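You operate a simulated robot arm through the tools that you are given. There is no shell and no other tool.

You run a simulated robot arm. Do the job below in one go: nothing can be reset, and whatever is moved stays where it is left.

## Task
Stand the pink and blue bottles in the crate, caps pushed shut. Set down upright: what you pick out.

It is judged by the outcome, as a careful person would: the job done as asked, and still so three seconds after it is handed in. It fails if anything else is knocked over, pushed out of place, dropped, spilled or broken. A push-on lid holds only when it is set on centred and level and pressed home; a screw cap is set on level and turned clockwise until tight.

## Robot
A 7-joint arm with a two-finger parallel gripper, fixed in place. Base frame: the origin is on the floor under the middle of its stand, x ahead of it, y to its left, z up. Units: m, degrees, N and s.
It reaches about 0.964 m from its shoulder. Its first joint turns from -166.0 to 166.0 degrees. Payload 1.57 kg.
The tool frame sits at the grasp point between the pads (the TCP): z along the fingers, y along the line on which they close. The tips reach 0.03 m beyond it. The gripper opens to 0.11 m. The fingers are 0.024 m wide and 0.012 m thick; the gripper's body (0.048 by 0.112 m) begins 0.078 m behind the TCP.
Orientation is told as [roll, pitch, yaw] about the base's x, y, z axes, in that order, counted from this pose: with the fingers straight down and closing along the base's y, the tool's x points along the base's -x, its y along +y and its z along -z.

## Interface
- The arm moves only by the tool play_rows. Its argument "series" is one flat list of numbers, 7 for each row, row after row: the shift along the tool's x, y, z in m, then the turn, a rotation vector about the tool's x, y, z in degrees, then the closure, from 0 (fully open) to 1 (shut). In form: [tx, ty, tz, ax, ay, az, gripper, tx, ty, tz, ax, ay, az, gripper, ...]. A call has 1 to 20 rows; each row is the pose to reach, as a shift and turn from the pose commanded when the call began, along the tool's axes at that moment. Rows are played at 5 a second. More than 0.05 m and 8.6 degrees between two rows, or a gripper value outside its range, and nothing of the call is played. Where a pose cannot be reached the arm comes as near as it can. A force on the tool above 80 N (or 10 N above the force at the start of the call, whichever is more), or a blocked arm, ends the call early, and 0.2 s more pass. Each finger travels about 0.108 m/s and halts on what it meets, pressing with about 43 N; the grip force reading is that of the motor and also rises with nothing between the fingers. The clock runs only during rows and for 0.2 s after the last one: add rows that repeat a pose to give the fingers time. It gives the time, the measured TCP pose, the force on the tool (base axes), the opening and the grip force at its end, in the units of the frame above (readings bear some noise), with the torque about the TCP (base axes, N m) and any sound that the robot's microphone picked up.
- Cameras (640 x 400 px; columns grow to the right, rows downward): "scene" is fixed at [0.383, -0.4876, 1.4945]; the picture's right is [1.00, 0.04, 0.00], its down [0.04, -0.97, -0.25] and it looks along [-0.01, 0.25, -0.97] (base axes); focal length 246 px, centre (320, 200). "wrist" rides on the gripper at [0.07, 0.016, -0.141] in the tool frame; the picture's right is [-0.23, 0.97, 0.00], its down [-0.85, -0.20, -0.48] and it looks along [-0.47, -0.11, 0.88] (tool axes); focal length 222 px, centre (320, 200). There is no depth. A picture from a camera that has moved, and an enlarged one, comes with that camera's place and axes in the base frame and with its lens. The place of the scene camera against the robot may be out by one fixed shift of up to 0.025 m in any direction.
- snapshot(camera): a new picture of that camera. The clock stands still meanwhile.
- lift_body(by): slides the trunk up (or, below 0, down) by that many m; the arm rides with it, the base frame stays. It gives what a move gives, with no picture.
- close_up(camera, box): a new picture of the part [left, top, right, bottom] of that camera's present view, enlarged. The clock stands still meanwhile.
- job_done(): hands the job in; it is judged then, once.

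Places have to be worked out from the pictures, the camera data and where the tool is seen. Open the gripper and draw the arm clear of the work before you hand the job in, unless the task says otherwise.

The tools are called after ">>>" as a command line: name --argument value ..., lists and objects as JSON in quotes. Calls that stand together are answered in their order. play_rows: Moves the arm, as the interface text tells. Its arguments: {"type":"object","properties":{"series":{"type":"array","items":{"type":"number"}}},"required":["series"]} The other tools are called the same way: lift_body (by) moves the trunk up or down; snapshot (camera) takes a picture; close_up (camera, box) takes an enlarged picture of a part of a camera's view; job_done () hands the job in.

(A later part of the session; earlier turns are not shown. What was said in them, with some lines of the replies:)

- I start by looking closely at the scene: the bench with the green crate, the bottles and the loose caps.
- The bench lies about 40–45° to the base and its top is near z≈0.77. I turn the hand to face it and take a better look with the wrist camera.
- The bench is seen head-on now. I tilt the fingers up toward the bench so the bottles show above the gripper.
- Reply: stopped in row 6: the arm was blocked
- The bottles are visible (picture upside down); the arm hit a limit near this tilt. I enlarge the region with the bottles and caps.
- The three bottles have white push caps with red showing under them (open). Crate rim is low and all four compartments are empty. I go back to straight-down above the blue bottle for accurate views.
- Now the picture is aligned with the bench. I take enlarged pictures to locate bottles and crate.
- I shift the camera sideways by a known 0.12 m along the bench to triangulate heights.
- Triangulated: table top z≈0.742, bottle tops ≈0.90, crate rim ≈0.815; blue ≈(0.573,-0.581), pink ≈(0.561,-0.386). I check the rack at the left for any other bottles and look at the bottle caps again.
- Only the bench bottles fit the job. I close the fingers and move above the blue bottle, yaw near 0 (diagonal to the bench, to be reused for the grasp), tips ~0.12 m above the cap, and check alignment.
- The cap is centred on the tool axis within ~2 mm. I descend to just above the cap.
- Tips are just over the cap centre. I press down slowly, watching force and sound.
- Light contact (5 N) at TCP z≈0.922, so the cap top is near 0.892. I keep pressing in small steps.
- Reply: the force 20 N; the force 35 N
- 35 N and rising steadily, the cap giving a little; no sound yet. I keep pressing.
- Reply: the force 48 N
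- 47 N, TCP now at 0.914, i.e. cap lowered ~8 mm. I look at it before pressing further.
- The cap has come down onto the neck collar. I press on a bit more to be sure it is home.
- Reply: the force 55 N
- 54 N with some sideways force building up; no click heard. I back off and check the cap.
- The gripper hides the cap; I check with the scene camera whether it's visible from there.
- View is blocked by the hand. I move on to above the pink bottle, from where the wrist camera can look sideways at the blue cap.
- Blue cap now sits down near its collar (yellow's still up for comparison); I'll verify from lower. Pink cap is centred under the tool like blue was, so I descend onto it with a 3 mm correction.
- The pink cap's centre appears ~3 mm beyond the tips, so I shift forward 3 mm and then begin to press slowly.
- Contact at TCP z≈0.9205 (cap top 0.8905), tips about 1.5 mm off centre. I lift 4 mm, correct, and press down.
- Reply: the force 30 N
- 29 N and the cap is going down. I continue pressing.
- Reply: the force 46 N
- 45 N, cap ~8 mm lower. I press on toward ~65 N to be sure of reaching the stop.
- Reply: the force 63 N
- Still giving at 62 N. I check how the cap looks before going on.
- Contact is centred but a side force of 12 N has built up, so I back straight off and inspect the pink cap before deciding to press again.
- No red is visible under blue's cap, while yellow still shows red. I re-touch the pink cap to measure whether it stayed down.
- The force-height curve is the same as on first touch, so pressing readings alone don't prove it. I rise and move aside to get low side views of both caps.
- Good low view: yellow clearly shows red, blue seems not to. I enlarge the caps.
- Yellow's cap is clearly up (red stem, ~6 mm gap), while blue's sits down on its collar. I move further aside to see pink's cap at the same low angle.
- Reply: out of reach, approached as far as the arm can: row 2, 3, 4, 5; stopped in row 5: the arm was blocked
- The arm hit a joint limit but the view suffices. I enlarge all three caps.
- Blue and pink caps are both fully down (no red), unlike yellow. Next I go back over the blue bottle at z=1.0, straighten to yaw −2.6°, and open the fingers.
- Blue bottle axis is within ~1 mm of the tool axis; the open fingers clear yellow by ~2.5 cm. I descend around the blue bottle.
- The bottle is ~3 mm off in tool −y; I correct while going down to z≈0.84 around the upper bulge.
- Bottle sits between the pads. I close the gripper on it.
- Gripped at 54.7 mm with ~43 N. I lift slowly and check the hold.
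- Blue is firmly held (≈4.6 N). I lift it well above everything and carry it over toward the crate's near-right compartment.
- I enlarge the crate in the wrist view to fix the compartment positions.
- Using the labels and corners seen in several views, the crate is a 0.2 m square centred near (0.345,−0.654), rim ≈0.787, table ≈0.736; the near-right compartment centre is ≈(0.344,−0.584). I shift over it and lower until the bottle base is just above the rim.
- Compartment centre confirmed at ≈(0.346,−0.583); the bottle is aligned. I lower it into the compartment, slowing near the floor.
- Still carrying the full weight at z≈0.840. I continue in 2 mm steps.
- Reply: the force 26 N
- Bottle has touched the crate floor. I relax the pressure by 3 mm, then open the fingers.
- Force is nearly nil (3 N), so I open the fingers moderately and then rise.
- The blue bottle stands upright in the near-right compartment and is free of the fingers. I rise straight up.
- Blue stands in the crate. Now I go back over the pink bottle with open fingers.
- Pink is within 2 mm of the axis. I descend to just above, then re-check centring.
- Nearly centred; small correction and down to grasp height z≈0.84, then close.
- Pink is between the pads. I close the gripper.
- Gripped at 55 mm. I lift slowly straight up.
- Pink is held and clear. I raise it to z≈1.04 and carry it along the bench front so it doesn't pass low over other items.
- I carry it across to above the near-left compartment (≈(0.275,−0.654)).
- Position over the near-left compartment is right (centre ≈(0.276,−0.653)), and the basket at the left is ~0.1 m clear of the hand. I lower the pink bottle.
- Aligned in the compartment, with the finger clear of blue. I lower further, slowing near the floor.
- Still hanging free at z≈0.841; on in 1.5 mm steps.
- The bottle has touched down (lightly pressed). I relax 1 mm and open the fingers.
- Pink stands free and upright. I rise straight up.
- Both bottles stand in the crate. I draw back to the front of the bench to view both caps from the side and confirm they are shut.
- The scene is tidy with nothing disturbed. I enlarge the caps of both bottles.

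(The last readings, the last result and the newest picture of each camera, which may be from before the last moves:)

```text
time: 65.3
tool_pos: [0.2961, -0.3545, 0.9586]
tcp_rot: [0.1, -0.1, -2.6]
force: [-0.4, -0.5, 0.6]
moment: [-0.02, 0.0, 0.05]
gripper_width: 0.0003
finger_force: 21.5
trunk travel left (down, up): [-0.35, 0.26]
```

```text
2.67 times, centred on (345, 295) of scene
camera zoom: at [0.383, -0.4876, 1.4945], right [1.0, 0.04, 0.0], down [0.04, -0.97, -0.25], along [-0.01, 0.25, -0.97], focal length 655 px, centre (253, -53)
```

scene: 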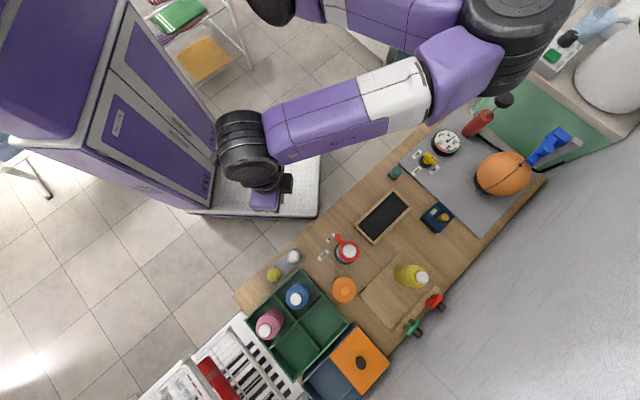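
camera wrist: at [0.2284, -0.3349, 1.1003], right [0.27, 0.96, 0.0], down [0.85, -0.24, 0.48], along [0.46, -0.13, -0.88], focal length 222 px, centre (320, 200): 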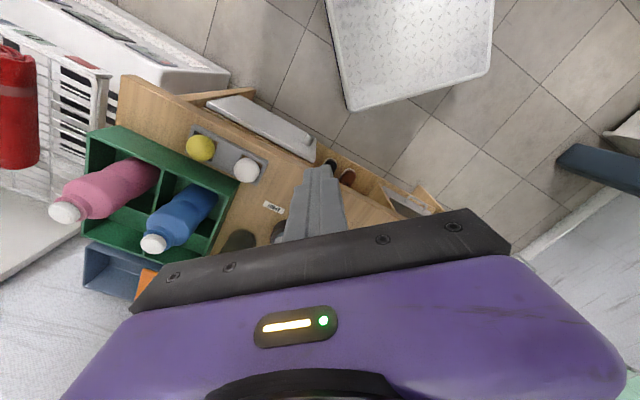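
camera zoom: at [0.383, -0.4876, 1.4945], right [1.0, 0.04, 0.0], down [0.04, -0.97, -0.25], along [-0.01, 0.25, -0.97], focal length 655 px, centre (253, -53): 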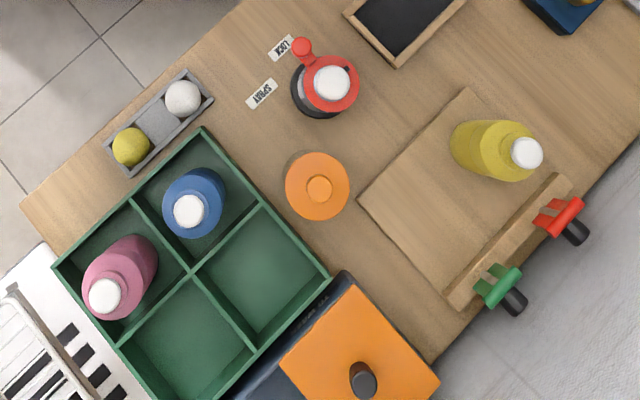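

No red shows on either cap and both sit on their collars; everything else is where it was. I open the gripper and draw the arm up and away.

>>> play_rows --series '[0.01, 0, -0.03, 0, 0, 0, 0.8, 0.03, 0, -0.06, 0, 0, 0, 0.5, 0.05, 0, -0.09, 0, 0, 0, 0.2, 0.07, 0, -0.12, 0, 0, 0, 0, 0.09, 0.02, -0.14, 0, 0, 0, 0, 0.09, 0.02, -0.14, 0, 0, 0, 0, 0.09, 0.02, -0.14, 0, 0, 0, 0, 0.09, 0.02, -0.14, 0, 0, 0, 0]'

>>> close_up --camera "scene" --box '[220, 130, 560, 400]'

```text
time: 67.1
tool_pos: [0.2071, -0.3308, 1.0992]
tcp_rot: [0.1, 0.0, -2.5]
force: [-0.3, 0.7, -0.5]
moment: [0.02, 0.04, 0.03]
gripper_width: 0.1096
finger_force: 0.1
trunk travel left (down, up): [-0.35, 0.26]
```

```text
1.48 times, centred on (390, 265) of scene
camera zoom: at [0.383, -0.4876, 1.4945], right [1.0, 0.04, 0.0], down [0.04, -0.97, -0.25], along [-0.01, 0.25, -0.97], focal length 364 px, centre (216, 104)
```

zoom: 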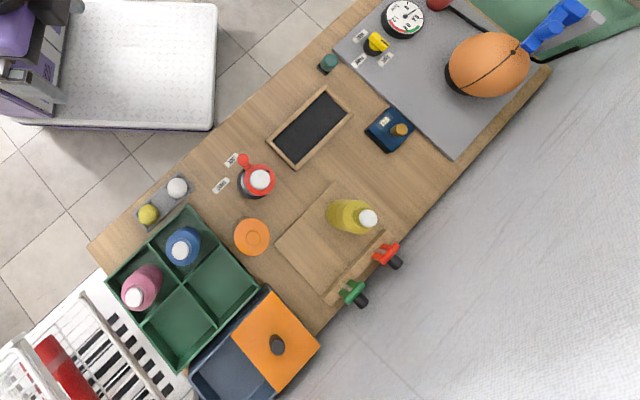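

The pink and blue bottles stand upright in the crate with their caps shut, the other items are undisturbed, and the gripper is open and clear. I hand the job in.

>>> job_done

```text
The job is handed in.
```

The pink and blue bottles are standing upright in the crate with their caps pushed shut. Blue is in the near-right compartment and pink is in the near-left.

I pressed each cap straight down, to about 54 N on blue and 62 N on pink. There was no audible click, so I checked by eye. Close side views, taken again after the bottles were in the crate, show no red under either cap. The yellow bottle, which I left alone, still shows red under its raised cap.

The final pictures show nothing else moved or knocked over. The gripper is open and the arm is drawn back clear of the bench.
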